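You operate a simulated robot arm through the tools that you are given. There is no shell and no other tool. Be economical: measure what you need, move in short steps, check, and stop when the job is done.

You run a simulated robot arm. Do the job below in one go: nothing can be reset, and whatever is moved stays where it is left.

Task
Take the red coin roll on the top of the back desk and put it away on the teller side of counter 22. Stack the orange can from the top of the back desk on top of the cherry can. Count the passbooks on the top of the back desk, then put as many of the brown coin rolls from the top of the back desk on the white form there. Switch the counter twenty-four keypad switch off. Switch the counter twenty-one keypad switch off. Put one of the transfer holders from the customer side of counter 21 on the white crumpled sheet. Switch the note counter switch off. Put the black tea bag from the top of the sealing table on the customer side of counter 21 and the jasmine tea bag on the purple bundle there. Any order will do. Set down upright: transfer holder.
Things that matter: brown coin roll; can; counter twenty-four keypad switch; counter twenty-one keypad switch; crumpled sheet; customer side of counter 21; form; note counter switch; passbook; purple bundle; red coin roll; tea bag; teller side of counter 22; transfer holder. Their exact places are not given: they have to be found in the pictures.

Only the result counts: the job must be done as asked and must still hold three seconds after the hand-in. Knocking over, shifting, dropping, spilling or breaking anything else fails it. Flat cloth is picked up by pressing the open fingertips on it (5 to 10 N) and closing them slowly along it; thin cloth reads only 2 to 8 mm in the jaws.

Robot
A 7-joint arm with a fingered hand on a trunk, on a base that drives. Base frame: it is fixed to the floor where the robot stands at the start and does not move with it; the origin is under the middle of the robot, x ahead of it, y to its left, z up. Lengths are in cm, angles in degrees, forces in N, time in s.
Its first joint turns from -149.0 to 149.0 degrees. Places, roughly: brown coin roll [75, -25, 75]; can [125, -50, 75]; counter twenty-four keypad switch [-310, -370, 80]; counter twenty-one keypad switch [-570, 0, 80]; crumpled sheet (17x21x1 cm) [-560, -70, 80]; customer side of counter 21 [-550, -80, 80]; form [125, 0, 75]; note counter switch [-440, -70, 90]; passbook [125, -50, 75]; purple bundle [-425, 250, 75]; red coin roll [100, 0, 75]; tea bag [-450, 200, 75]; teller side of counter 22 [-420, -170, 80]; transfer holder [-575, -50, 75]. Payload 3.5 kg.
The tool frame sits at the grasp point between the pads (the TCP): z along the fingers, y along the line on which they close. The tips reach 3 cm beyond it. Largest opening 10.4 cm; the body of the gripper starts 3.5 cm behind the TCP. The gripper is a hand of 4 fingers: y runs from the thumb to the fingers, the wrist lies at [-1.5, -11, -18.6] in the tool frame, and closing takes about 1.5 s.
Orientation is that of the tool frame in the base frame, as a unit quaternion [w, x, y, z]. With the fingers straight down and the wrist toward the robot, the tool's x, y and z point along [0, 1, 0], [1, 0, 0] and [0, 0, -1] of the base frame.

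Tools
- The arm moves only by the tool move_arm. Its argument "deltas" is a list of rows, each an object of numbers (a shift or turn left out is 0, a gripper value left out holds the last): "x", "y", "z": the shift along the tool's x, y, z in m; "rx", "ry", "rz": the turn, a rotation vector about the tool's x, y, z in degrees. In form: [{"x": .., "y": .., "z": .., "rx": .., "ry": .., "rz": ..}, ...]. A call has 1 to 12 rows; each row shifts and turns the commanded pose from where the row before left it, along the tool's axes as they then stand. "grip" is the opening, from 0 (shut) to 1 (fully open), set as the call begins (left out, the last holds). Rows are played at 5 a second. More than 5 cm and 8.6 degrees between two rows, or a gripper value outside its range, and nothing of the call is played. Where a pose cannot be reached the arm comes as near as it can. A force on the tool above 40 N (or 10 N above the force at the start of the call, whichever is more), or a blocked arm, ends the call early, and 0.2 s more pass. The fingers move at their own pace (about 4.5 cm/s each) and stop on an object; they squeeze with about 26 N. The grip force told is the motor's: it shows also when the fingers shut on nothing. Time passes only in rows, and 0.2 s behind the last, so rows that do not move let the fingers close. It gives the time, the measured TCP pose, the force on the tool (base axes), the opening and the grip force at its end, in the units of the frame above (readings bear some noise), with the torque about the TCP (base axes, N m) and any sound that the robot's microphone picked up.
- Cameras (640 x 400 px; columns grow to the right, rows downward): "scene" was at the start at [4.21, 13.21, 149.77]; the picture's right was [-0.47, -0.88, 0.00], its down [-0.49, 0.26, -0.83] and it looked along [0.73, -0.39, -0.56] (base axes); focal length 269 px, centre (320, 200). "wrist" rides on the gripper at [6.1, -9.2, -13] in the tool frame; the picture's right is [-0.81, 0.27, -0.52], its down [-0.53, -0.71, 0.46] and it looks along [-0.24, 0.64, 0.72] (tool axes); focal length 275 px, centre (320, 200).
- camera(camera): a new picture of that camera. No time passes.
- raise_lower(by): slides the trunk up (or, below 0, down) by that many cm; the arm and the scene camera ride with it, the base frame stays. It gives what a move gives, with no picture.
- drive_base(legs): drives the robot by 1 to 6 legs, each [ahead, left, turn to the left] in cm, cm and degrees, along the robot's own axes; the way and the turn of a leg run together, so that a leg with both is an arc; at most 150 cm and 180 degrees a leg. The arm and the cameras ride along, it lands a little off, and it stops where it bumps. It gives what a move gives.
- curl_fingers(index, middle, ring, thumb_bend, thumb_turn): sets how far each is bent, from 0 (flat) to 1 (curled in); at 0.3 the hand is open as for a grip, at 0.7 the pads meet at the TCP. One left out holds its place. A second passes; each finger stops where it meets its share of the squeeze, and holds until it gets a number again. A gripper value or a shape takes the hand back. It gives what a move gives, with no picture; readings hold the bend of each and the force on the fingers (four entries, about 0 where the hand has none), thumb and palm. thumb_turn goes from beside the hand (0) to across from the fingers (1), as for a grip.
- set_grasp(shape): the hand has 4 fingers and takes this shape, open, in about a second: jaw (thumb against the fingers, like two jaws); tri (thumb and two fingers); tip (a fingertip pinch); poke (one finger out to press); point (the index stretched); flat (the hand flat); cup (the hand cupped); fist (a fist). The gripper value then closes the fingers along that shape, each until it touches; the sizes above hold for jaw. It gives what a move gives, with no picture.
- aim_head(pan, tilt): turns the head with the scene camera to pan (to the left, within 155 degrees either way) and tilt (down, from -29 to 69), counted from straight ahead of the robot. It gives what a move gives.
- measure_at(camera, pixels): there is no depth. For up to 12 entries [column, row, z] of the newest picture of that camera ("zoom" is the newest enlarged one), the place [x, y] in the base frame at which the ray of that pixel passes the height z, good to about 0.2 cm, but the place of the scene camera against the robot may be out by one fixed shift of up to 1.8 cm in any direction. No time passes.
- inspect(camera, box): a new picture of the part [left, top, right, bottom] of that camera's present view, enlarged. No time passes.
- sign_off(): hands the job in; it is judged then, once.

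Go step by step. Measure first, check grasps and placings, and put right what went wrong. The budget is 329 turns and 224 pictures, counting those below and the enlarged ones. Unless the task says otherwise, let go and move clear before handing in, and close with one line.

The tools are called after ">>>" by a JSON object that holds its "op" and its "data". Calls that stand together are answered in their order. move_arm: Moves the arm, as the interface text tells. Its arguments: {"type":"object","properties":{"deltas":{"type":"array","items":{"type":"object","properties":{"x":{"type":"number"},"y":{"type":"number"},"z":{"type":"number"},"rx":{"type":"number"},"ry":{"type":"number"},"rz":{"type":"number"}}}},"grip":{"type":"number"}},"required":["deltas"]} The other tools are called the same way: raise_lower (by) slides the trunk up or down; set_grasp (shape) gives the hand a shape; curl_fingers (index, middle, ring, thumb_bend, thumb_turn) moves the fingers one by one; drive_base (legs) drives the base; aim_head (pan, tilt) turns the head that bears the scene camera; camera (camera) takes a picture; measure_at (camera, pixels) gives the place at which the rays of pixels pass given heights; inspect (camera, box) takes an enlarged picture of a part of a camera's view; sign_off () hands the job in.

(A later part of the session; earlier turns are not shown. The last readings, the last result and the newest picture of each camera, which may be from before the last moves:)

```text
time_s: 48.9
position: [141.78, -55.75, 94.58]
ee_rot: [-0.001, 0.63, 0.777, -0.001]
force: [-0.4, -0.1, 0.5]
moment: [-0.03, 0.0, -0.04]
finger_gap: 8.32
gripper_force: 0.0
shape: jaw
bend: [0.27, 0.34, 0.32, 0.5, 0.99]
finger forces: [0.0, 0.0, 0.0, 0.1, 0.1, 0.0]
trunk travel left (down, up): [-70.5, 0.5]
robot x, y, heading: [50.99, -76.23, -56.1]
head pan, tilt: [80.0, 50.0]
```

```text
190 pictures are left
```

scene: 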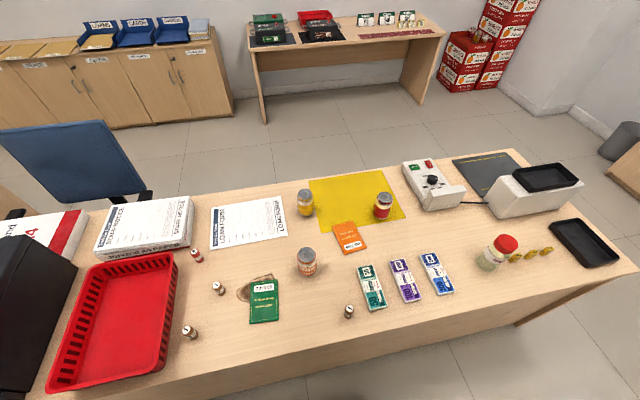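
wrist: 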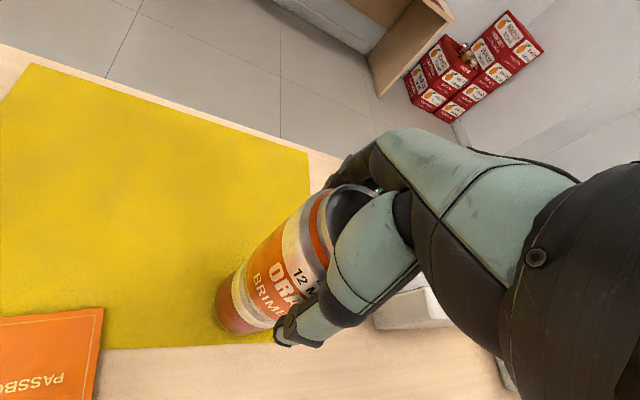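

The stack stands. Open fully, then straight up.

>>> {"op": "move_arm", "data": {"deltas": [{}, {}, {}, {}], "grip": 1}}

>>> {"op": "move_arm", "data": {"deltas": [{"z": -0.02}, {"z": -0.03}, {"z": -0.04}, {"z": -0.04}]}}

>>> {"op": "camera", "data": {"camera": "scene"}}

>>> {"op": "camera", "data": {"camera": "wrist"}}

```text
time_s: 49.9
position: [141.58, -55.73, 94.73]
ee_rot: [0.0, 0.629, 0.777, -0.001]
force: [-1.0, -0.7, 0.6]
moment: [0.0, -0.02, 0.0]
finger_gap: 10.36
gripper_force: 0.0
shape: jaw
bend: [0.3, 0.3, 0.3, 0.3, 0.98]
finger forces: [0.1, 0.0, 0.1, 0.0, 0.6, 0.0]
trunk travel left (down, up): [-70.5, 0.5]
robot x, y, heading: [51.16, -76.46, -56.6]
head pan, tilt: [80.0, 50.0]
```

```text
time_s: 50.9
position: [141.47, -55.84, 107.64]
ee_rot: [0.0, 0.629, 0.777, 0.0]
force: [0.5, -0.2, 0.8]
moment: [0.01, -0.03, 0.0]
finger_gap: 10.38
gripper_force: 0.0
shape: jaw
bend: [0.3, 0.3, 0.3, 0.3, 0.98]
finger forces: [0.0, 0.0, 0.0, 0.1, 0.0, 0.0]
trunk travel left (down, up): [-70.5, 0.5]
robot x, y, heading: [51.25, -76.46, -56.6]
head pan, tilt: [80.0, 50.0]
```

```text
189 pictures are left
```

scene: 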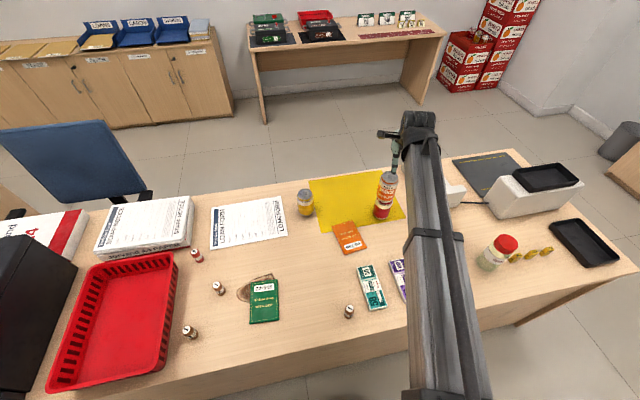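

```text
188 pictures are left
```

wrist: 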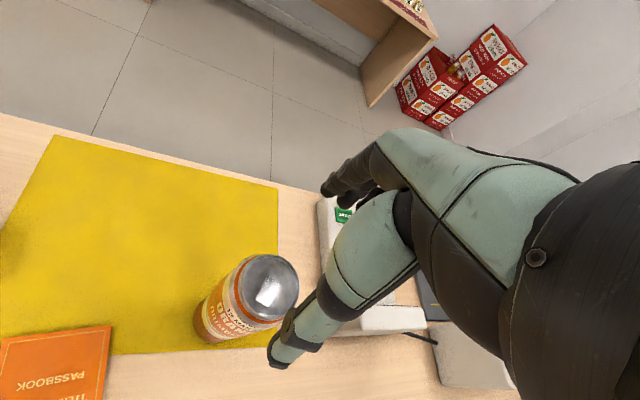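

The orange can stands on the cherry can. Next the brown roll A near (88.5,-15): swing over to it.

>>> {"op": "move_arm", "data": {"deltas": [{"x": 0.0411, "y": -0.0124, "rz": -2.91}, {"x": 0.0411, "y": -0.0124, "rz": -2.91}, {"x": 0.0411, "y": -0.0124, "rz": -2.91}, {"x": 0.0411, "y": -0.0124, "rz": -2.91}, {"x": 0.0411, "y": -0.0124, "rz": -2.91}, {"x": 0.0411, "y": -0.0124, "rz": -2.91}, {"x": 0.0411, "y": -0.0124, "rz": -2.91}, {"x": 0.0411, "y": -0.0124, "rz": -2.91}]}}

>>> {"op": "move_arm", "data": {"deltas": [{"x": 0.0411, "y": -0.0124, "rz": -2.91}, {"x": 0.0411, "y": -0.0124, "rz": -2.91}, {"x": 0.0411, "y": -0.0124, "rz": -2.91}, {"x": 0.0411, "y": -0.0124, "rz": -2.91}, {"x": 0.0411, "y": -0.0124, "rz": -2.91}, {"x": 0.0411, "y": -0.0124, "rz": -2.91}, {"x": 0.0411, "y": -0.0124, "rz": -2.91}, {"x": 0.0411, "y": -0.0124, "rz": -2.91}, {"z": 0.05}, {"z": 0.05}]}}

>>> {"op": "camera", "data": {"camera": "wrist"}}

```text
time_s: 52.7
position: [120.07, -29.2, 107.63]
ee_rot: [0.001, 0.459, 0.889, 0.0]
force: [0.2, 0.9, -0.3]
moment: [0.03, -0.01, -0.03]
finger_gap: 10.39
gripper_force: 0.1
shape: jaw
bend: [0.3, 0.3, 0.3, 0.3, 0.98]
finger forces: [0.0, 0.0, 0.0, 0.1, 0.1, 0.0]
trunk travel left (down, up): [-70.5, 0.5]
robot x, y, heading: [50.79, -76.45, -56.5]
head pan, tilt: [80.0, 50.0]
```

```text
time_s: 54.9
position: [89.69, -12.79, 97.2]
ee_rot: [-0.001, 0.27, 0.963, 0.0]
force: [-0.7, -0.6, 0.5]
moment: [0.0, 0.02, 0.04]
finger_gap: 10.38
gripper_force: 0.2
shape: jaw
bend: [0.3, 0.3, 0.3, 0.3, 0.98]
finger forces: [0.0, 0.0, 0.0, 0.0, 0.1, 0.1]
trunk travel left (down, up): [-70.5, 0.5]
robot x, y, heading: [51.28, -76.49, -56.6]
head pan, tilt: [80.0, 50.0]
```

```text
187 pictures are left
```

wrist: 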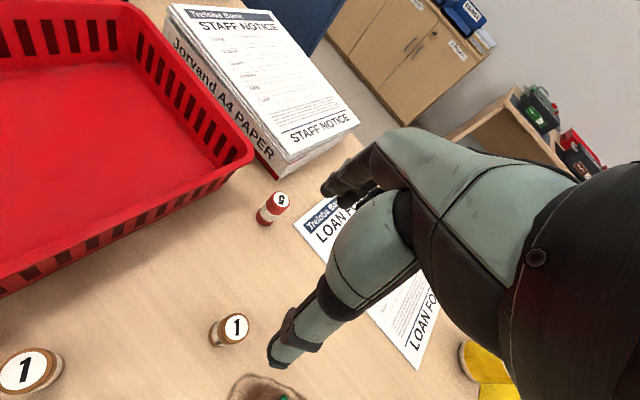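

>>> {"op": "measure_at", "data": {"camera": "wrist", "pixels": [[236, 327, 80], [236, 327, 81], [217, 336, 75], [223, 326, 78], [213, 328, 75], [222, 346, 75], [282, 200, 80], [262, 220, 75], [22, 370, 80]]}}

>>> {"op": "inspect", "data": {"camera": "wrist", "box": [190, 290, 290, 370]}}

```text
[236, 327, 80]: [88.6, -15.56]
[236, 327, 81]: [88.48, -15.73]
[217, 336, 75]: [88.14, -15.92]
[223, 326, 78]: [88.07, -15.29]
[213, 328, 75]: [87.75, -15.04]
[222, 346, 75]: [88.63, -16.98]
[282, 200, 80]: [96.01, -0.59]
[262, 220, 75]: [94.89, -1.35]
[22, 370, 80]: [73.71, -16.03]
```

```text
5.00 times, centred on (240, 330) of wrist
```

zoom: 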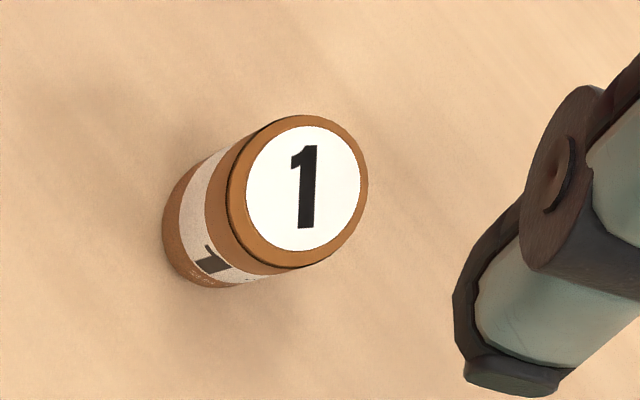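

>>> {"op": "measure_at", "data": {"camera": "zoom", "pixels": [[163, 225, 75], [175, 262, 75], [205, 286, 75], [240, 283, 75], [168, 195, 75], [299, 191, 79], [299, 191, 80], [299, 191, 81], [228, 195, 80], [368, 185, 80], [305, 114, 80], [290, 267, 80]]}}

```text
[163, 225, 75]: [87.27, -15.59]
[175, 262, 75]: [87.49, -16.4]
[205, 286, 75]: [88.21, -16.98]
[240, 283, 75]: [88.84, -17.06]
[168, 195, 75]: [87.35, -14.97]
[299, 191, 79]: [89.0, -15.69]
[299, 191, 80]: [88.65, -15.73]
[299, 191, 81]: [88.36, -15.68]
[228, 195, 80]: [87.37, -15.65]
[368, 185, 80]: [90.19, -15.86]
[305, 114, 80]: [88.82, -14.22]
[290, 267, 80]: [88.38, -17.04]
```

Roll A centre (88.7,-15.65), radius 1.4, top z 80. Shift, descend to z≈78.7 and close.

>>> {"op": "move_arm", "data": {"deltas": [{"x": -0.0063, "y": -0.0296}, {"z": 0.05}, {"z": 0.05}, {"z": 0.05}, {"z": 0.02}, {"z": 0.012}]}}

>>> {"op": "camera", "data": {"camera": "wrist"}}

```text
time_s: 56.3
position: [88.8, -16.22, 79.32]
ee_rot: [0.0, 0.271, 0.963, 0.0]
force: [-0.8, -0.3, 0.0]
moment: [0.05, 0.01, 0.0]
finger_gap: 10.39
gripper_force: 0.1
shape: jaw
bend: [0.3, 0.3, 0.3, 0.3, 0.98]
finger forces: [0.0, 0.0, 0.1, 0.0, 0.0, 0.0]
trunk travel left (down, up): [-70.5, 0.5]
robot x, y, heading: [51.18, -76.2, -56.4]
head pan, tilt: [80.0, 50.0]
```

```text
185 pictures are left
```

wrist: 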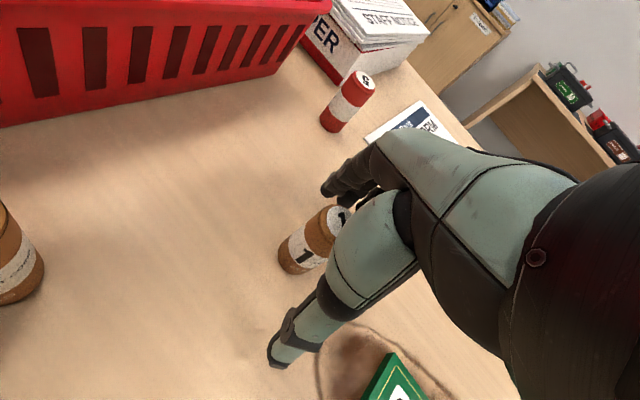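

>>> {"op": "move_arm", "data": {"deltas": [{}, {}, {}, {}, {}, {}, {}, {}, {}, {}], "grip": 0}}

>>> {"op": "camera", "data": {"camera": "wrist"}}

```text
time_s: 58.5
position: [88.81, -16.09, 79.39]
ee_rot: [0.0, 0.27, 0.963, 0.0]
force: [-0.1, -1.6, 0.7]
moment: [0.02, 0.0, -0.02]
finger_gap: 1.44
gripper_force: 26.5
shape: jaw
bend: [0.73, 0.71, 0.67, 0.75, 1.0]
finger forces: [17.6, 5.3, 0.0, 0.1, 21.9, 0.1]
trunk travel left (down, up): [-70.5, 0.5]
robot x, y, heading: [51.08, -76.56, -56.6]
head pan, tilt: [80.0, 50.0]
```

```text
184 pictures are left
```

wrist: 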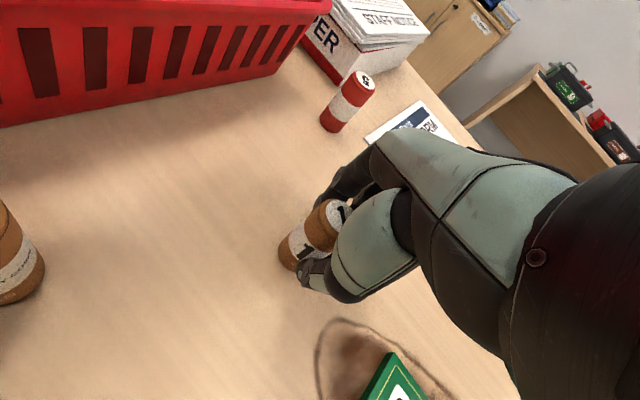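

>>> {"op": "move_arm", "data": {"deltas": [{"z": -0.01}, {"z": -0.03}, {"z": -0.05}, {"z": -0.05}]}}

>>> {"op": "inspect", "data": {"camera": "wrist", "box": [220, 140, 400, 320]}}

```text
time_s: 59.5
position: [89.26, -16.19, 93.38]
ee_rot: [0.0, 0.27, 0.963, 0.0]
force: [0.7, 0.1, -2.0]
moment: [0.03, -0.01, 0.03]
finger_gap: 1.44
gripper_force: 25.9
shape: jaw
bend: [0.73, 0.71, 0.67, 0.75, 1.0]
finger forces: [17.8, 5.5, 0.1, 0.1, 21.1, 0.1]
trunk travel left (down, up): [-70.5, 0.5]
robot x, y, heading: [51.2, -76.47, -56.8]
head pan, tilt: [80.0, 50.0]
```

```text
2.22 times, centred on (310, 230) of wrist
```

zoom: 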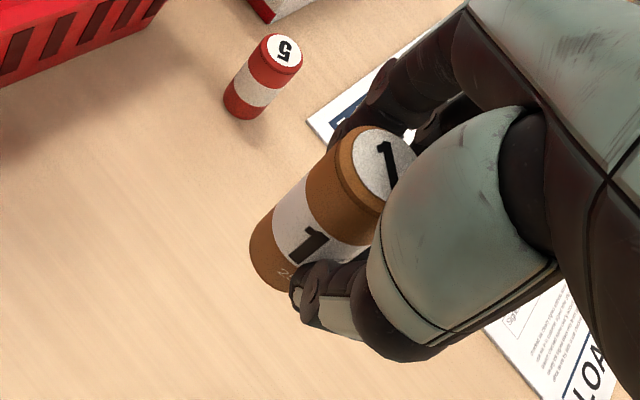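

Roll A is held upright. Carry to the form at about (110.5,-6).

>>> {"op": "move_arm", "data": {"deltas": [{"x": -0.0227, "y": 0.0412, "rz": 1.76}, {"x": -0.0227, "y": 0.0412, "rz": 1.76}, {"x": -0.0227, "y": 0.0412, "rz": 1.76}, {"x": -0.0227, "y": 0.0412, "rz": 1.76}, {"x": -0.0227, "y": 0.0412, "rz": 1.76}]}}

>>> {"op": "camera", "data": {"camera": "wrist"}}

>>> {"op": "camera", "data": {"camera": "scene"}}

```text
time_s: 60.7
position: [110.11, -5.88, 93.5]
ee_rot: [-0.001, 0.344, 0.939, 0.0]
force: [-0.4, -0.5, -1.7]
moment: [0.0, 0.01, 0.02]
finger_gap: 1.41
gripper_force: 26.1
shape: jaw
bend: [0.73, 0.71, 0.67, 0.75, 1.0]
finger forces: [18.0, 5.2, 0.0, 0.0, 21.1, 0.1]
trunk travel left (down, up): [-70.5, 0.5]
robot x, y, heading: [51.28, -76.36, -56.7]
head pan, tilt: [80.0, 50.0]
```

```text
182 pictures are left
```

wrist: 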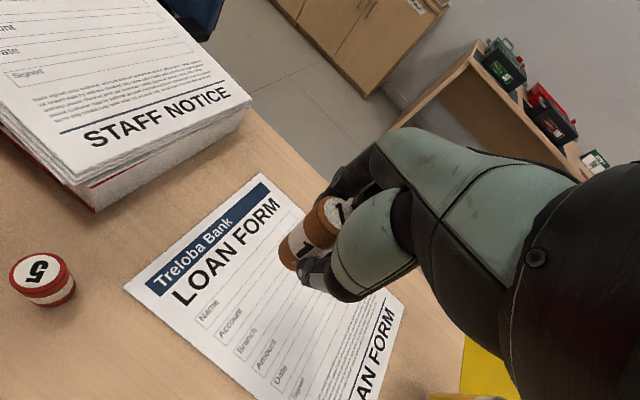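

```text
181 pictures are left
```

scene: 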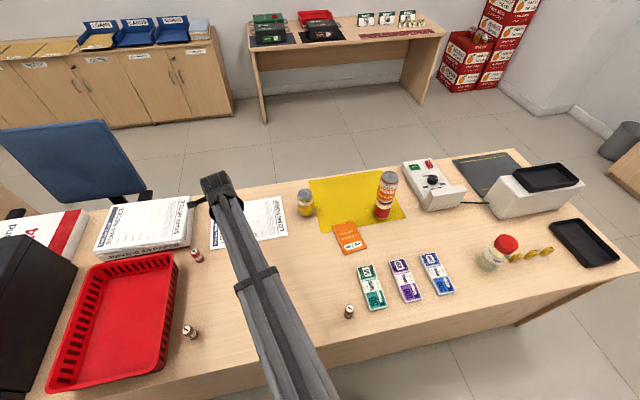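

>>> {"op": "measure_at", "data": {"camera": "wrist", "pixels": [[125, 286, 75], [263, 174, 75], [404, 303, 75]]}}

>>> {"op": "move_arm", "data": {"deltas": [{"z": 0.05}, {"z": 0.05}, {"z": 0.028}, {"z": 0.007}]}}

```text
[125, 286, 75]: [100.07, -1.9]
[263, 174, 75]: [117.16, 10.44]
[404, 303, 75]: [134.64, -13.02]
```

```text
time_s: 61.7
position: [110.21, -5.76, 79.94]
ee_rot: [0.0, 0.344, 0.939, 0.0]
force: [0.1, 0.3, -1.1]
moment: [-0.03, -0.02, 0.02]
finger_gap: 1.39
gripper_force: 26.3
shape: jaw
bend: [0.73, 0.71, 0.67, 0.75, 1.0]
finger forces: [17.7, 5.2, 0.0, 0.0, 20.9, 0.0]
trunk travel left (down, up): [-70.5, 0.5]
robot x, y, heading: [51.42, -76.48, -56.8]
head pan, tilt: [80.0, 50.0]
```

>>> {"op": "move_arm", "data": {"deltas": [{"z": 0.003}, {"z": 0.002}, {}]}}

>>> {"op": "inspect", "data": {"camera": "wrist", "box": [220, 140, 400, 320]}}

```text
time_s: 62.5
position: [110.0, -5.98, 79.61]
ee_rot: [-0.001, 0.344, 0.939, 0.001]
force: [1.3, -1.0, 6.8]
moment: [0.17, -0.07, 0.01]
finger_gap: 1.43
gripper_force: 25.7
shape: jaw
bend: [0.73, 0.71, 0.67, 0.75, 1.0]
finger forces: [18.4, 5.6, 0.0, 0.0, 22.0, 0.1]
trunk travel left (down, up): [-70.5, 0.5]
robot x, y, heading: [51.29, -76.23, -56.6]
head pan, tilt: [80.0, 50.0]
```

```text
2.22 times, centred on (310, 230) of wrist
```

zoom: 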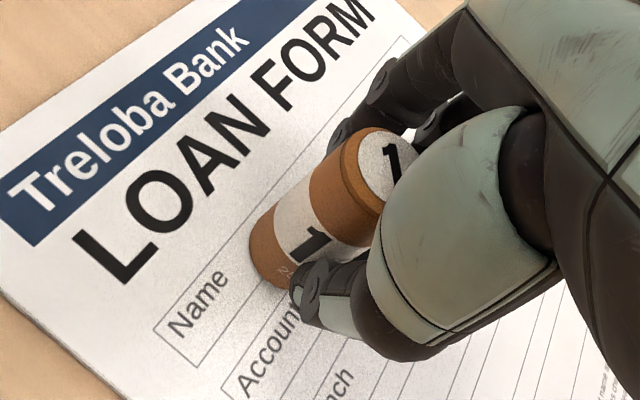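

Contact at 6.8 N; open.

>>> {"op": "move_arm", "data": {"deltas": [{}, {}, {}], "grip": 0.4}}

>>> {"op": "move_arm", "data": {"deltas": [{}, {}, {}, {}], "grip": 1}}

>>> {"op": "move_arm", "data": {"deltas": [{"z": -0.02}, {"z": -0.04}, {"z": -0.05}, {"z": -0.05}]}}

>>> {"op": "camera", "data": {"camera": "wrist"}}

```text
time_s: 63.3
position: [110.17, -5.88, 79.38]
ee_rot: [0.001, 0.344, 0.939, 0.0]
force: [0.2, -0.1, 0.5]
moment: [0.01, -0.02, -0.01]
finger_gap: 4.16
gripper_force: 0.0
shape: jaw
bend: [0.74, 0.49, 0.46, 0.73, 1.0]
finger forces: [0.0, 0.0, 0.0, 0.0, 0.0, 0.1]
trunk travel left (down, up): [-70.5, 0.5]
robot x, y, heading: [51.46, -76.79, -56.5]
head pan, tilt: [80.0, 50.0]
```

```text
time_s: 64.3
position: [110.14, -5.73, 79.4]
ee_rot: [0.0, 0.343, 0.939, 0.001]
force: [0.6, 0.8, -0.4]
moment: [-0.01, -0.05, 0.0]
finger_gap: 10.37
gripper_force: 0.2
shape: jaw
bend: [0.3, 0.3, 0.3, 0.3, 0.98]
finger forces: [0.0, 0.1, 0.1, 0.0, 0.0, 0.0]
trunk travel left (down, up): [-70.5, 0.5]
robot x, y, heading: [51.31, -76.37, -56.2]
head pan, tilt: [80.0, 50.0]
```

```text
time_s: 65.3
position: [109.62, -5.9, 95.34]
ee_rot: [0.0, 0.343, 0.939, 0.0]
force: [0.1, -0.8, 0.8]
moment: [0.01, -0.01, 0.0]
finger_gap: 10.37
gripper_force: 0.0
shape: jaw
bend: [0.3, 0.3, 0.3, 0.3, 0.98]
finger forces: [0.0, 0.0, 0.1, 0.1, 0.0, 0.1]
trunk travel left (down, up): [-70.5, 0.5]
robot x, y, heading: [51.58, -76.21, -56.7]
head pan, tilt: [80.0, 50.0]
```

```text
179 pictures are left
```

wrist: 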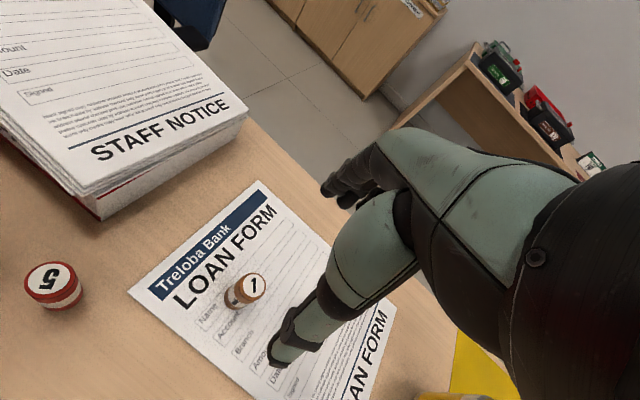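

Roll A stands on the form at (245,290). Now roll B near (73.7,-16).

>>> {"op": "move_arm", "data": {"deltas": [{"x": 0.0288, "y": -0.0298, "rz": -2.2}, {"x": 0.0288, "y": -0.0298, "rz": -2.2}, {"x": 0.0288, "y": -0.0298, "rz": -2.2}, {"x": 0.0288, "y": -0.0298, "rz": -2.2}, {"x": 0.0288, "y": -0.0298, "rz": -2.2}, {"x": 0.0288, "y": -0.0298, "rz": -2.2}, {"x": 0.0288, "y": -0.0298, "rz": -2.2}, {"x": 0.0288, "y": -0.0298, "rz": -2.2}, {"x": 0.0288, "y": -0.0298, "rz": -2.2}]}}

>>> {"op": "camera", "data": {"camera": "wrist"}}

>>> {"op": "inspect", "data": {"camera": "scene", "box": [100, 220, 300, 380]}}

```text
time_s: 67.5
position: [81.16, -17.63, 95.75]
ee_rot: [0.001, 0.231, 0.973, 0.003]
force: [-0.1, -0.5, 0.0]
moment: [-0.01, 0.0, 0.01]
finger_gap: 10.37
gripper_force: 0.1
shape: jaw
bend: [0.3, 0.3, 0.3, 0.3, 0.98]
finger forces: [0.1, 0.0, 0.0, 0.0, 0.1, 0.0]
trunk travel left (down, up): [-70.5, 0.5]
robot x, y, heading: [51.04, -76.51, -56.6]
head pan, tilt: [80.0, 50.0]
stopped in row 9: the arm was blocked; the commanded pose is now the measured one
```

```text
178 pictures are left
```

wrist: 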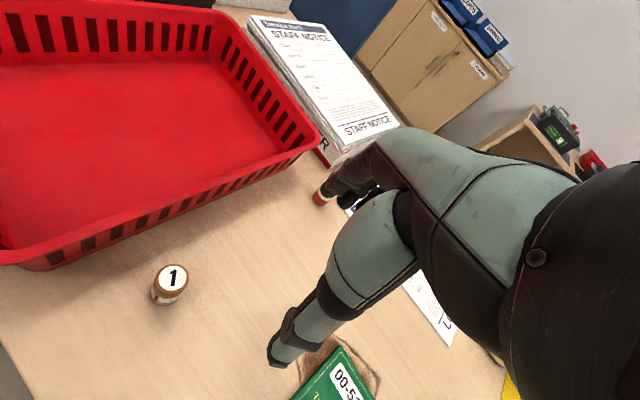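

```text
2.50 times, centred on (200, 300) of scene
```

zoom: 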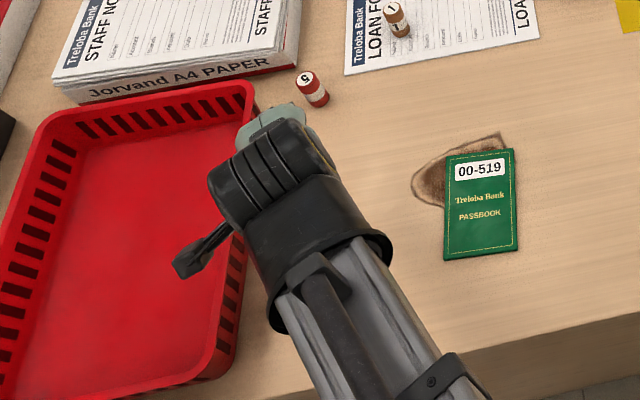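

The arm ran out of joint travel at the left. I swing it 40° right, then turn the base 40° left, giving it room.

>>> {"op": "move_arm", "data": {"deltas": [{"x": -0.046, "y": -0.0016, "rz": 4}, {"x": -0.046, "y": -0.0016, "rz": 4}, {"x": -0.046, "y": -0.0016, "rz": 4}, {"x": -0.046, "y": -0.0016, "rz": 4}, {"x": -0.046, "y": -0.0016, "rz": 4}, {"x": -0.046, "y": -0.0016, "rz": 4}, {"x": -0.046, "y": -0.0016, "rz": 4}, {"x": -0.046, "y": -0.0016, "rz": 4}, {"x": -0.046, "y": -0.0016, "rz": 4}, {"x": -0.046, "y": -0.0016, "rz": 4}]}}

>>> {"op": "drive_base", "data": {"legs": [[0, 0, 40]]}}

>>> {"op": "aim_head", "data": {"pan": 45, "tilt": 52}}

>>> {"op": "camera", "data": {"camera": "scene"}}

>>> {"op": "camera", "data": {"camera": "wrist"}}

```text
time_s: 69.7
position: [111.96, -50.08, 95.83]
ee_rot: [0.0, 0.549, 0.836, 0.003]
force: [0.1, 0.5, 0.3]
moment: [-0.02, 0.0, 0.01]
finger_gap: 10.37
gripper_force: 0.0
shape: jaw
bend: [0.3, 0.3, 0.3, 0.3, 0.98]
finger forces: [0.0, 0.0, 0.1, 0.0, 0.0, 0.0]
trunk travel left (down, up): [-70.5, 0.5]
robot x, y, heading: [51.35, -76.14, -56.5]
head pan, tilt: [80.0, 50.0]
```

```text
time_s: 72.0
position: [80.81, -17.12, 95.8]
ee_rot: [-0.001, 0.228, 0.974, 0.002]
force: [0.1, 0.4, 2.0]
moment: [0.0, 0.03, 0.0]
finger_gap: 10.36
gripper_force: 0.1
shape: jaw
bend: [0.3, 0.3, 0.3, 0.3, 0.98]
finger forces: [0.1, 0.0, 0.1, 0.0, 0.0, 0.1]
trunk travel left (down, up): [-70.5, 0.5]
robot x, y, heading: [51.1, -76.67, -16.4]
head pan, tilt: [80.0, 50.0]
```

```text
time_s: 73.0
position: [80.8, -17.04, 95.87]
ee_rot: [-0.001, 0.228, 0.974, 0.002]
force: [0.3, 0.7, 0.1]
moment: [0.0, -0.01, 0.0]
finger_gap: 10.37
gripper_force: 0.0
shape: jaw
bend: [0.3, 0.3, 0.3, 0.3, 0.98]
finger forces: [0.1, 0.0, 0.0, 0.0, 0.0, 0.0]
trunk travel left (down, up): [-70.5, 0.5]
robot x, y, heading: [51.32, -76.34, -16.2]
head pan, tilt: [45.0, 52.0]
```

```text
176 pictures are left
```

scene: 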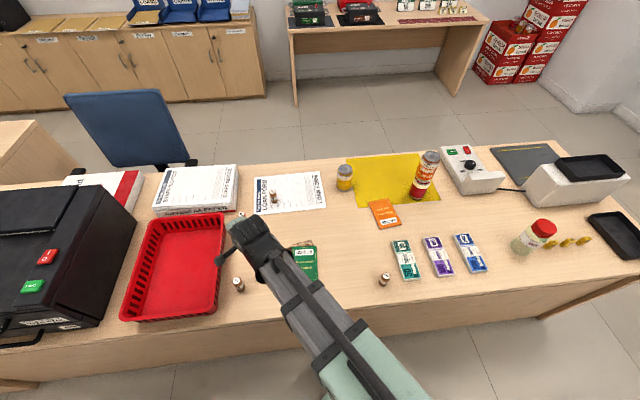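

```text
175 pictures are left
```

wrist: 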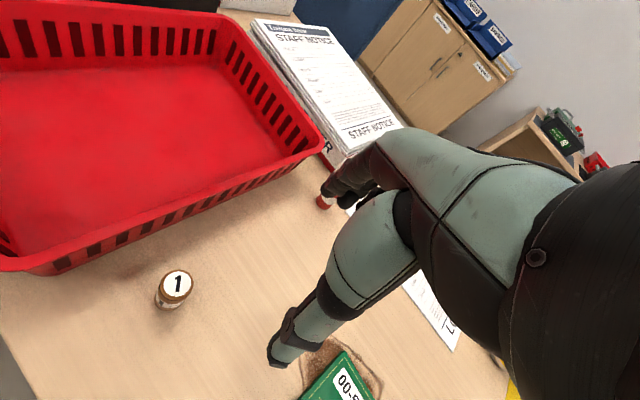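

>>> {"op": "measure_at", "data": {"camera": "wrist", "pixels": [[177, 284, 80], [160, 288, 80], [194, 281, 80], [155, 292, 75], [160, 304, 75], [322, 150, 82], [20, 265, 82], [170, 215, 82], [180, 226, 82]]}}

```text
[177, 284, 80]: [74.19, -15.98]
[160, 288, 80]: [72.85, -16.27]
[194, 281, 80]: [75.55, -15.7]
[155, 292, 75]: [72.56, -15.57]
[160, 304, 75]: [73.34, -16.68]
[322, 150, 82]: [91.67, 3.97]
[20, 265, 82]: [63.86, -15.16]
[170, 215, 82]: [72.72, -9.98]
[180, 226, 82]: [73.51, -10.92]
```

Roll B centre (74.1,-16.0), tray rim 6.5 cm away. I yaw the hand parallel to the rim, open less, and hover over it.

>>> {"op": "move_arm", "data": {"deltas": [{"rz": 8}, {"rz": 8}, {"rz": 8}, {"x": 0.025, "y": -0.0228}, {"x": 0.025, "y": -0.0228}, {"z": 0.03}], "grip": 0.7}}

>>> {"op": "camera", "data": {"camera": "wrist"}}

```text
time_s: 74.4
position: [73.98, -16.19, 93.06]
ee_rot: [-0.002, 0.426, 0.905, 0.001]
force: [-0.6, -0.3, 0.0]
moment: [-0.02, -0.05, -0.01]
finger_gap: 7.31
gripper_force: 0.1
shape: jaw
bend: [0.27, 0.37, 0.34, 0.58, 0.99]
finger forces: [0.1, 0.0, 0.0, 0.1, 0.0, 0.1]
trunk travel left (down, up): [-70.5, 0.5]
robot x, y, heading: [51.0, -76.06, -16.2]
head pan, tilt: [45.0, 52.0]
```

```text
174 pictures are left
```

wrist: 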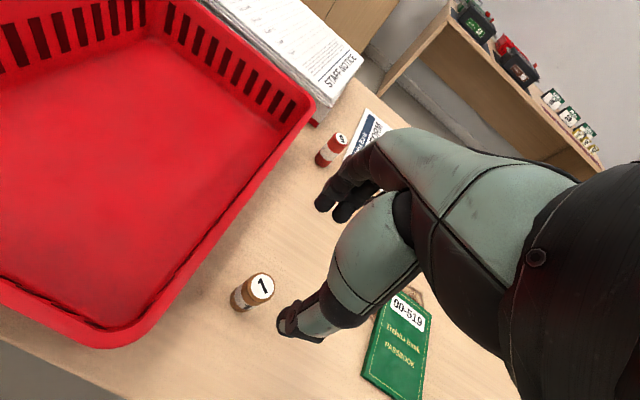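

>>> {"op": "measure_at", "data": {"camera": "wrist", "pixels": [[261, 286, 80], [238, 305, 75]]}}

>>> {"op": "move_arm", "data": {"deltas": [{"z": 0.05}, {"z": 0.04}, {"z": 0.03}, {"z": 0.018}]}}

>>> {"op": "camera", "data": {"camera": "wrist"}}

```text
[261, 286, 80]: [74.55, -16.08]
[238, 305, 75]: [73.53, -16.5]
```

```text
time_s: 75.4
position: [74.1, -15.85, 79.09]
ee_rot: [-0.002, 0.426, 0.905, 0.002]
force: [-0.5, 0.2, -0.1]
moment: [0.0, 0.03, 0.0]
finger_gap: 7.28
gripper_force: 0.1
shape: jaw
bend: [0.27, 0.37, 0.34, 0.58, 0.99]
finger forces: [0.0, 0.1, 0.1, 0.0, 0.0, 0.1]
trunk travel left (down, up): [-70.5, 0.5]
robot x, y, heading: [51.04, -75.76, -16.1]
head pan, tilt: [45.0, 52.0]
```

```text
173 pictures are left
```

wrist: 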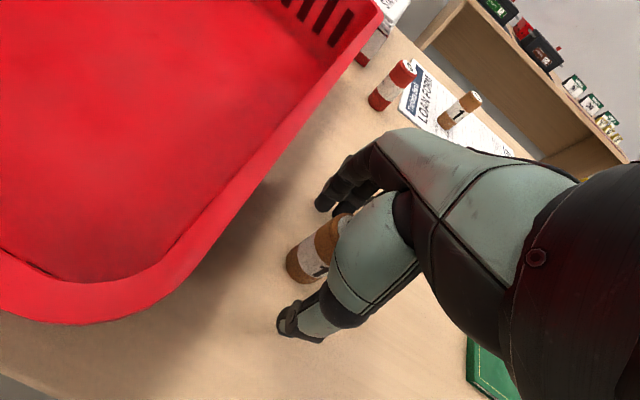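

Roll B sits between thumb and fingers. Close and lift.

>>> {"op": "move_arm", "data": {"deltas": [{}, {}, {}, {}, {}, {}, {}, {}], "grip": 0}}

>>> {"op": "move_arm", "data": {"deltas": [{"z": -0.01}, {"z": -0.03}, {"z": -0.05}, {"z": -0.05}]}}

>>> {"op": "camera", "data": {"camera": "wrist"}}

```text
time_s: 77.2
position: [74.18, -15.98, 78.99]
ee_rot: [-0.002, 0.425, 0.905, 0.002]
force: [0.3, 0.0, -1.0]
moment: [0.0, 0.0, -0.01]
finger_gap: 1.89
gripper_force: 25.9
shape: jaw
bend: [0.73, 0.63, 0.69, 0.75, 1.0]
finger forces: [13.2, 8.3, 0.0, 0.0, 22.4, 0.0]
trunk travel left (down, up): [-70.5, 0.5]
robot x, y, heading: [50.97, -76.49, -16.5]
head pan, tilt: [45.0, 52.0]
```

```text
time_s: 78.2
position: [74.04, -16.41, 93.25]
ee_rot: [0.0, 0.426, 0.905, 0.001]
force: [-0.9, -0.5, -1.3]
moment: [0.02, -0.03, -0.02]
finger_gap: 1.9
gripper_force: 26.2
shape: jaw
bend: [0.73, 0.63, 0.69, 0.75, 1.0]
finger forces: [13.7, 8.4, 0.0, 0.1, 22.1, 0.0]
trunk travel left (down, up): [-70.5, 0.5]
robot x, y, heading: [51.2, -76.34, -16.5]
head pan, tilt: [45.0, 52.0]
```

```text
172 pictures are left
```

wrist: 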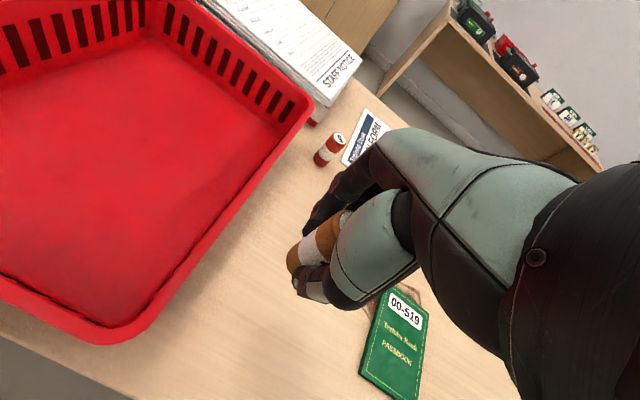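

>>> {"op": "move_arm", "data": {"deltas": [{"x": -0.0293, "y": 0.0378}, {"x": -0.0293, "y": 0.0378}, {"x": -0.0293, "y": 0.0378}, {"x": -0.0293, "y": 0.0378}, {"x": -0.0293, "y": 0.0378}, {"x": -0.0293, "y": 0.0378}, {"x": -0.0293, "y": 0.0378}, {"x": -0.0293, "y": 0.0378}, {"x": -0.0293, "y": 0.0378}]}}

>>> {"op": "camera", "data": {"camera": "wrist"}}

```text
time_s: 80.2
position: [117.01, -14.58, 92.94]
ee_rot: [-0.003, 0.425, 0.905, 0.002]
force: [0.3, 0.1, -2.0]
moment: [0.01, 0.01, -0.03]
finger_gap: 1.91
gripper_force: 26.3
shape: jaw
bend: [0.73, 0.63, 0.69, 0.75, 1.0]
finger forces: [13.9, 8.3, 0.1, 0.1, 22.2, 0.0]
trunk travel left (down, up): [-70.5, 0.5]
robot x, y, heading: [51.16, -76.34, -16.6]
head pan, tilt: [45.0, 52.0]
```

```text
171 pictures are left
```

wrist: 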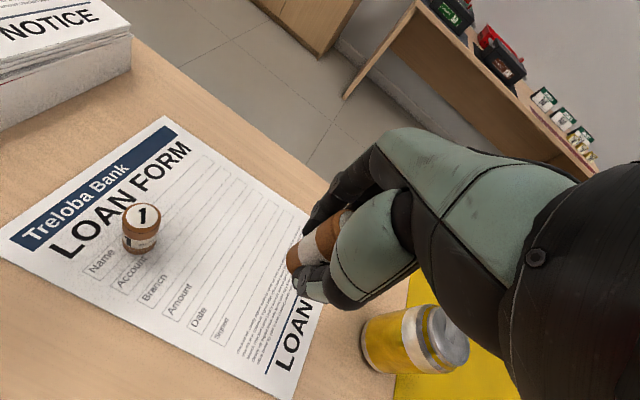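

>>> {"op": "move_arm", "data": {"deltas": [{"z": 0.05}, {"z": 0.05}, {"z": 0.03}, {"z": 0.007}]}}

>>> {"op": "move_arm", "data": {"deltas": [{"z": 0.002}, {}]}}

```text
time_s: 81.2
position: [117.07, -14.52, 79.39]
ee_rot: [-0.002, 0.426, 0.905, 0.003]
force: [0.1, 0.6, -0.3]
moment: [0.02, -0.02, 0.0]
finger_gap: 1.89
gripper_force: 25.9
shape: jaw
bend: [0.73, 0.63, 0.69, 0.75, 1.0]
finger forces: [13.9, 8.4, 0.1, 0.0, 22.2, 0.0]
trunk travel left (down, up): [-70.5, 0.5]
robot x, y, heading: [51.01, -76.29, -16.3]
head pan, tilt: [45.0, 52.0]
```

```text
time_s: 81.8
position: [116.88, -14.63, 79.28]
ee_rot: [-0.002, 0.426, 0.905, 0.003]
force: [-0.7, 1.7, 4.5]
moment: [0.04, -0.09, 0.02]
finger_gap: 1.94
gripper_force: 26.4
shape: jaw
bend: [0.73, 0.63, 0.69, 0.75, 1.0]
finger forces: [14.7, 8.5, 0.0, 0.0, 23.0, 0.0]
trunk travel left (down, up): [-70.5, 0.5]
robot x, y, heading: [51.67, -76.31, -16.1]
head pan, tilt: [45.0, 52.0]
```

>>> {"op": "move_arm", "data": {"deltas": [{}, {}, {}], "grip": 0.4}}

>>> {"op": "move_arm", "data": {"deltas": [{}, {}, {}, {}], "grip": 0.8}}

>>> {"op": "move_arm", "data": {"deltas": [{"z": -0.02}, {"z": -0.04}, {"z": -0.05}, {"z": -0.05}]}}

>>> {"op": "camera", "data": {"camera": "wrist"}}

```text
time_s: 82.6
position: [117.05, -14.66, 79.2]
ee_rot: [-0.002, 0.425, 0.905, 0.001]
force: [1.2, 0.1, 0.1]
moment: [-0.01, 0.01, 0.0]
finger_gap: 4.14
gripper_force: 0.0
shape: jaw
bend: [0.74, 0.49, 0.46, 0.73, 1.0]
finger forces: [0.0, 0.0, 0.0, 0.1, 0.0, 0.0]
trunk travel left (down, up): [-70.5, 0.5]
robot x, y, heading: [51.17, -76.36, -16.6]
head pan, tilt: [45.0, 52.0]
```

```text
time_s: 83.6
position: [117.02, -14.66, 79.21]
ee_rot: [-0.002, 0.426, 0.905, 0.002]
force: [-0.5, -0.4, 0.4]
moment: [-0.02, 0.02, 0.01]
finger_gap: 8.3
gripper_force: 0.0
shape: jaw
bend: [0.27, 0.34, 0.32, 0.5, 0.99]
finger forces: [0.1, 0.0, 0.0, 0.1, 0.0, 0.1]
trunk travel left (down, up): [-70.5, 0.5]
robot x, y, heading: [51.53, -76.15, -16.4]
head pan, tilt: [45.0, 52.0]
```

```text
time_s: 84.6
position: [116.68, -15.16, 95.13]
ee_rot: [-0.003, 0.426, 0.905, 0.001]
force: [-1.5, 0.4, -0.3]
moment: [0.01, -0.01, 0.02]
finger_gap: 8.31
gripper_force: 0.0
shape: jaw
bend: [0.27, 0.34, 0.32, 0.5, 0.99]
finger forces: [0.1, 0.0, 0.1, 0.0, 0.0, 0.0]
trunk travel left (down, up): [-70.5, 0.5]
robot x, y, heading: [51.08, -76.42, -16.6]
head pan, tilt: [45.0, 52.0]
```

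```text
170 pictures are left
```

wrist: 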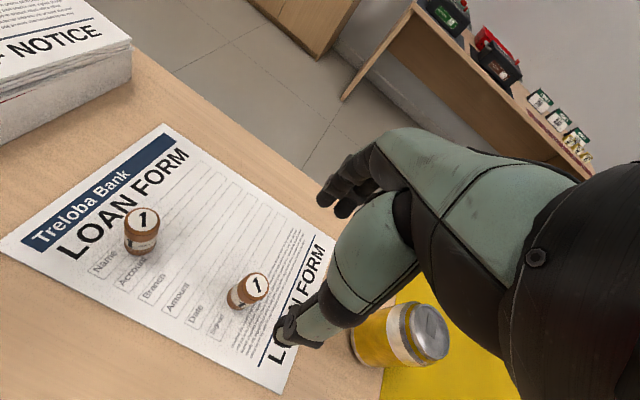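

Both brown rolls stand on the form. Now hover over the red roll near (95.7,-1).

>>> {"op": "move_arm", "data": {"deltas": [{"x": 0.0405, "y": -0.0118}, {"x": 0.0405, "y": -0.0118}, {"x": 0.0405, "y": -0.0118}, {"x": 0.0405, "y": -0.0118}, {"x": 0.0405, "y": -0.0118}, {"x": 0.0405, "y": -0.0118}], "grip": 0.6}}

>>> {"op": "camera", "data": {"camera": "wrist"}}

```text
time_s: 86.0
position: [96.03, -0.8, 95.06]
ee_rot: [-0.002, 0.427, 0.904, 0.002]
force: [-0.9, -0.3, -0.2]
moment: [0.02, 0.04, -0.02]
finger_gap: 6.3
gripper_force: 0.1
shape: jaw
bend: [0.29, 0.4, 0.37, 0.64, 1.0]
finger forces: [0.0, 0.0, 0.0, 0.1, 0.0, 0.0]
trunk travel left (down, up): [-70.5, 0.5]
robot x, y, heading: [51.44, -75.84, -16.1]
head pan, tilt: [45.0, 52.0]
```

```text
169 pictures are left
```

wrist: 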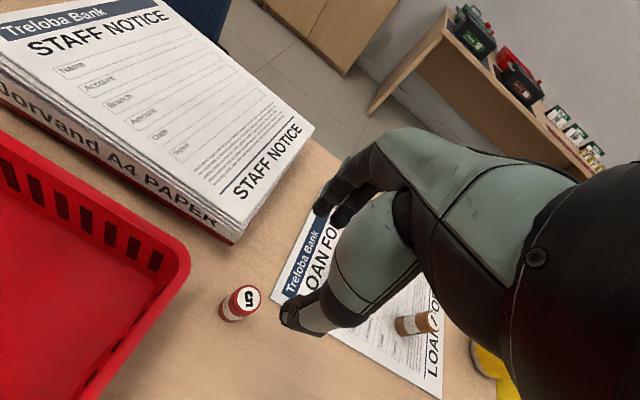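

>>> {"op": "measure_at", "data": {"camera": "wrist", "pixels": [[247, 299, 80], [232, 301, 80], [262, 297, 80], [224, 311, 75], [236, 242, 75], [242, 228, 80], [314, 130, 80], [188, 260, 82], [180, 290, 82]]}}

```text
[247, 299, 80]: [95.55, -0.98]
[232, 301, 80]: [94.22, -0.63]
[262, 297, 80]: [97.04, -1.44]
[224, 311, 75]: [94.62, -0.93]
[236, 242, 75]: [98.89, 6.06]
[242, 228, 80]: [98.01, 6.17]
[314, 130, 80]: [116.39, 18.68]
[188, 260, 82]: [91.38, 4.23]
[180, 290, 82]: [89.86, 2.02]
```

Red centre (95.5,-1.0); paper stack and tray leave room. Descend, close, lift.

>>> {"op": "move_arm", "data": {"deltas": [{"x": 0.0016, "y": -0.005}, {"z": 0.05}, {"z": 0.05}, {"z": 0.04}, {"z": 0.02}]}}

>>> {"op": "camera", "data": {"camera": "wrist"}}

```text
time_s: 87.2
position: [95.78, -0.81, 79.31]
ee_rot: [-0.001, 0.426, 0.905, 0.002]
force: [0.7, -0.2, 0.5]
moment: [0.0, 0.0, 0.0]
finger_gap: 6.29
gripper_force: 0.0
shape: jaw
bend: [0.29, 0.4, 0.37, 0.64, 1.0]
finger forces: [0.0, 0.0, 0.0, 0.0, 0.0, 0.0]
trunk travel left (down, up): [-70.5, 0.5]
robot x, y, heading: [50.93, -76.06, -16.3]
head pan, tilt: [45.0, 52.0]
```

```text
168 pictures are left
```

wrist: 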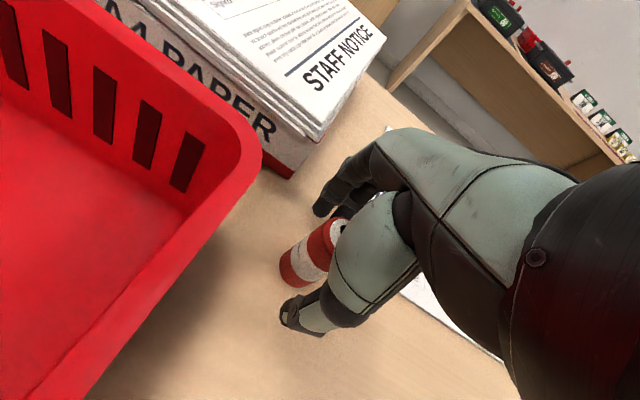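

>>> {"op": "move_arm", "data": {"deltas": [{}, {}, {}, {}, {}, {}, {}, {}], "grip": 0}}

>>> {"op": "move_arm", "data": {"deltas": [{"z": -0.01}, {"z": -0.03}, {"z": -0.05}, {"z": -0.05}, {"z": -0.05}, {"z": -0.05}]}}

>>> {"op": "camera", "data": {"camera": "wrist"}}

>>> {"op": "camera", "data": {"camera": "scene"}}

```text
time_s: 89.0
position: [95.78, -0.93, 79.21]
ee_rot: [-0.001, 0.426, 0.905, 0.002]
force: [-0.7, -0.4, 0.4]
moment: [0.0, 0.02, -0.01]
finger_gap: 1.81
gripper_force: 25.9
shape: jaw
bend: [0.72, 0.69, 0.7, 0.74, 1.0]
finger forces: [14.9, 6.6, 0.0, 0.1, 21.8, 0.1]
trunk travel left (down, up): [-70.5, 0.5]
robot x, y, heading: [51.09, -76.67, -16.4]
head pan, tilt: [45.0, 52.0]
```

```text
time_s: 90.4
position: [95.73, -0.81, 103.02]
ee_rot: [-0.002, 0.426, 0.905, 0.002]
force: [0.3, -0.2, -1.7]
moment: [0.0, 0.03, 0.0]
finger_gap: 1.75
gripper_force: 26.3
shape: jaw
bend: [0.72, 0.69, 0.7, 0.75, 1.0]
finger forces: [15.0, 6.7, 0.1, 0.0, 21.5, 0.1]
trunk travel left (down, up): [-70.5, 0.5]
robot x, y, heading: [51.47, -75.96, -16.3]
head pan, tilt: [45.0, 52.0]
```

```text
167 pictures are left
```

wrist: 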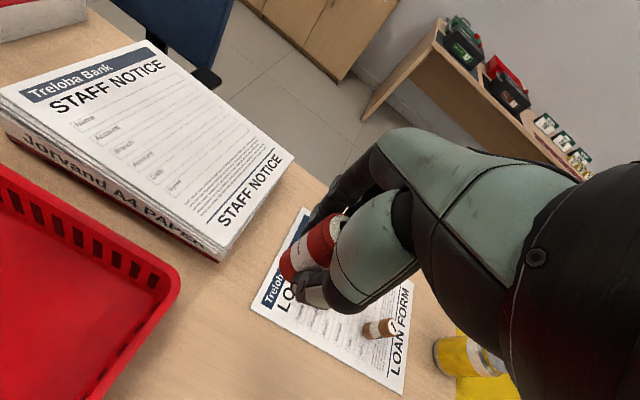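

```text
166 pictures are left
```

scene: 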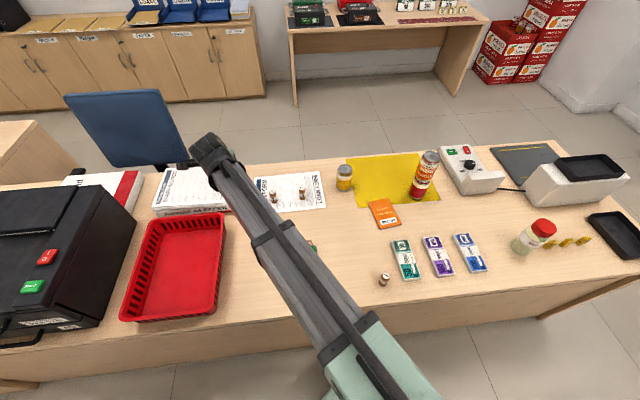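

Red roll held. I retract the arm to the front of the robot and raise it for driving.

>>> {"op": "move_arm", "data": {"deltas": [{"z": -0.05}, {"z": -0.05}, {"z": -0.05}, {"x": -0.0479, "y": -0.0025, "rz": 2.78}, {"x": -0.0479, "y": -0.0025, "rz": 2.78}, {"x": -0.0479, "y": -0.0025, "rz": 2.78}, {"x": -0.0479, "y": -0.0025, "rz": 2.78}, {"x": -0.0479, "y": -0.0025, "rz": 2.78}, {"x": -0.0479, "y": -0.0025, "rz": 2.78}, {"x": -0.0479, "y": -0.0025, "rz": 2.78}, {"x": -0.0479, "y": -0.0025, "rz": 2.78}]}}

>>> {"op": "move_arm", "data": {"deltas": [{"x": -0.0479, "y": -0.0025, "rz": 2.78}, {"x": -0.0479, "y": -0.0025, "rz": 2.78}, {"x": -0.0479, "y": -0.0025, "rz": 2.78}, {"x": -0.0479, "y": -0.0025, "rz": 2.78}, {"x": -0.0479, "y": -0.0025, "rz": 2.78}, {"x": -0.0479, "y": -0.0025, "rz": 2.78}, {"x": -0.0479, "y": -0.0025, "rz": 2.78}, {"x": -0.0479, "y": -0.0025, "rz": 2.78}, {"x": -0.0479, "y": -0.0025, "rz": 2.78}, {"x": -0.0479, "y": -0.0025, "rz": 2.78}, {"x": -0.0479, "y": -0.0025, "rz": 2.78}, {"x": -0.0479, "y": -0.0025, "rz": 2.78}]}}

>>> {"op": "camera", "data": {"camera": "scene"}}

```text
time_s: 92.8
position: [112.98, -35.01, 117.94]
ee_rot: [-0.003, 0.592, 0.806, 0.001]
force: [-0.4, 0.2, -3.2]
moment: [-0.01, 0.0, 0.03]
finger_gap: 1.76
gripper_force: 26.0
shape: jaw
bend: [0.72, 0.69, 0.7, 0.75, 1.0]
finger forces: [15.4, 7.2, 0.0, 0.0, 21.4, 0.0]
trunk travel left (down, up): [-70.5, 0.5]
robot x, y, heading: [51.5, -76.37, -16.5]
head pan, tilt: [45.0, 52.0]
```

```text
time_s: 95.4
position: [112.3, -91.37, 117.67]
ee_rot: [-0.002, 0.798, 0.602, 0.0]
force: [-0.1, -0.5, -1.1]
moment: [0.02, -0.03, -0.01]
finger_gap: 1.73
gripper_force: 26.0
shape: jaw
bend: [0.72, 0.7, 0.7, 0.75, 1.0]
finger forces: [15.7, 7.7, 0.1, 0.0, 21.3, 0.0]
trunk travel left (down, up): [-70.5, 0.5]
robot x, y, heading: [51.19, -76.47, -16.5]
head pan, tilt: [45.0, 52.0]
```

```text
165 pictures are left
```

scene: 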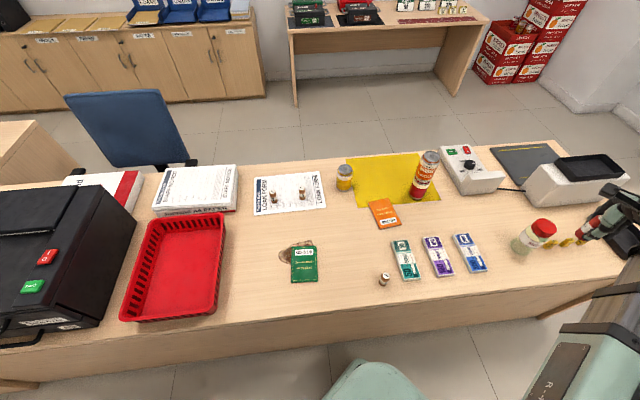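

The desk's result looks right. Now turn right 40° and reverse along the corridor to the start, then look at the way out.

>>> {"op": "drive_base", "data": {"legs": [[0, 0, -40], [-46, 0, 0], [-46, 0, 0]]}}

>>> {"op": "aim_head", "data": {"pan": -120, "tilt": 40}}

>>> {"op": "camera", "data": {"camera": "scene"}}

>>> {"op": "aim_head", "data": {"pan": 155, "tilt": 40}}

>>> {"op": "camera", "data": {"camera": "scene"}}

```text
time_s: 102.4
position: [37.6, -49.26, 117.76]
ee_rot: [-0.001, 0.955, 0.297, 0.001]
force: [-0.1, 0.6, -1.7]
moment: [0.01, -0.04, 0.01]
finger_gap: 1.72
gripper_force: 25.6
shape: jaw
bend: [0.72, 0.7, 0.7, 0.75, 1.0]
finger forces: [15.7, 7.8, 0.1, 0.1, 21.2, 0.0]
trunk travel left (down, up): [-70.5, 0.5]
robot x, y, heading: [0.06, 0.47, -55.9]
head pan, tilt: [45.0, 52.0]
```

```text
time_s: 104.9
position: [37.61, -49.4, 117.8]
ee_rot: [-0.002, 0.955, 0.296, 0.001]
force: [-0.2, -0.2, -2.3]
moment: [-0.01, 0.01, 0.0]
finger_gap: 1.71
gripper_force: 26.3
shape: jaw
bend: [0.72, 0.7, 0.7, 0.75, 1.0]
finger forces: [15.7, 7.8, 0.1, 0.1, 21.2, 0.0]
trunk travel left (down, up): [-70.5, 0.5]
robot x, y, heading: [-0.05, 0.77, -56.0]
head pan, tilt: [-120.0, 40.0]
```

```text
164 pictures are left
```

scene: 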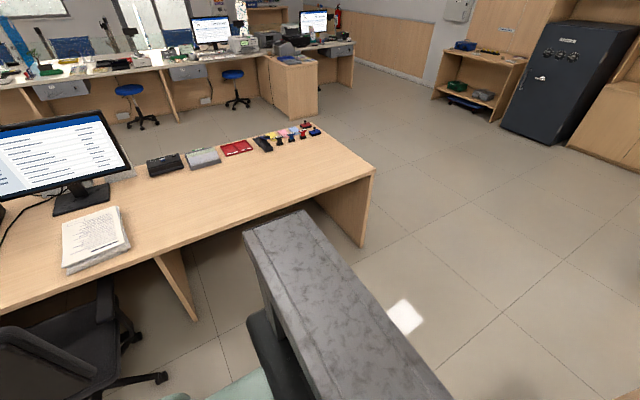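

```text
time_s: 108.7
position: [37.69, -49.4, 117.89]
ee_rot: [-0.002, 0.955, 0.297, 0.002]
force: [-0.3, 0.0, -1.9]
moment: [0.0, -0.03, 0.01]
finger_gap: 1.72
gripper_force: 26.3
shape: jaw
bend: [0.72, 0.7, 0.7, 0.75, 1.0]
finger forces: [15.6, 7.8, 0.0, 0.0, 21.1, 0.1]
trunk travel left (down, up): [-70.5, 0.5]
robot x, y, heading: [0.07, 0.95, -55.7]
head pan, tilt: [154.7, 40.0]
```

```text
163 pictures are left
```

scene: 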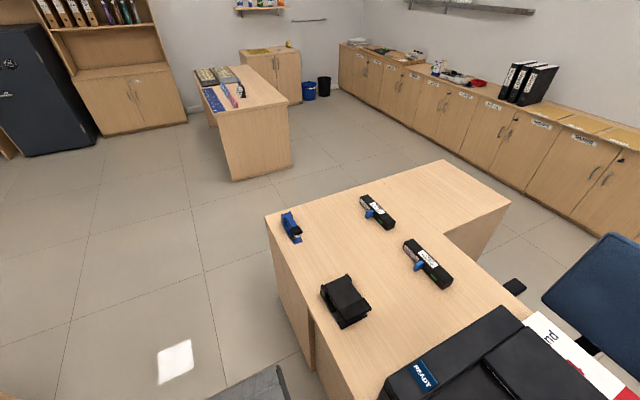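

>>> {"op": "aim_head", "data": {"pan": -125, "tilt": 30}}

>>> {"op": "camera", "data": {"camera": "scene"}}

```text
time_s: 112.6
position: [37.63, -49.37, 117.76]
ee_rot: [-0.002, 0.955, 0.297, 0.001]
force: [0.0, -0.1, -1.9]
moment: [-0.02, 0.01, 0.02]
finger_gap: 1.73
gripper_force: 26.1
shape: jaw
bend: [0.72, 0.7, 0.7, 0.75, 1.0]
finger forces: [15.6, 7.8, 0.1, 0.1, 21.3, 0.0]
trunk travel left (down, up): [-70.5, 0.5]
robot x, y, heading: [0.33, 0.79, -56.3]
head pan, tilt: [-125.0, 30.0]
```

```text
162 pictures are left
```

scene: 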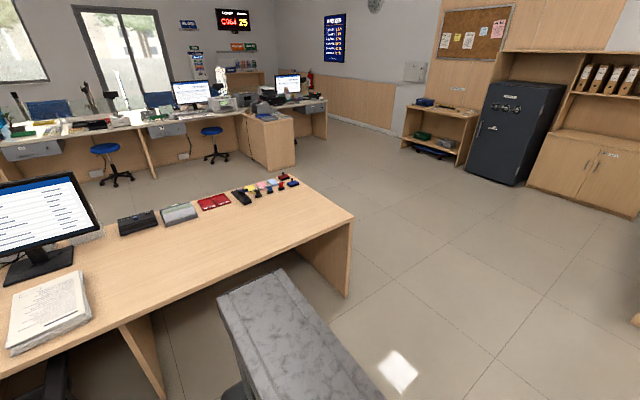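

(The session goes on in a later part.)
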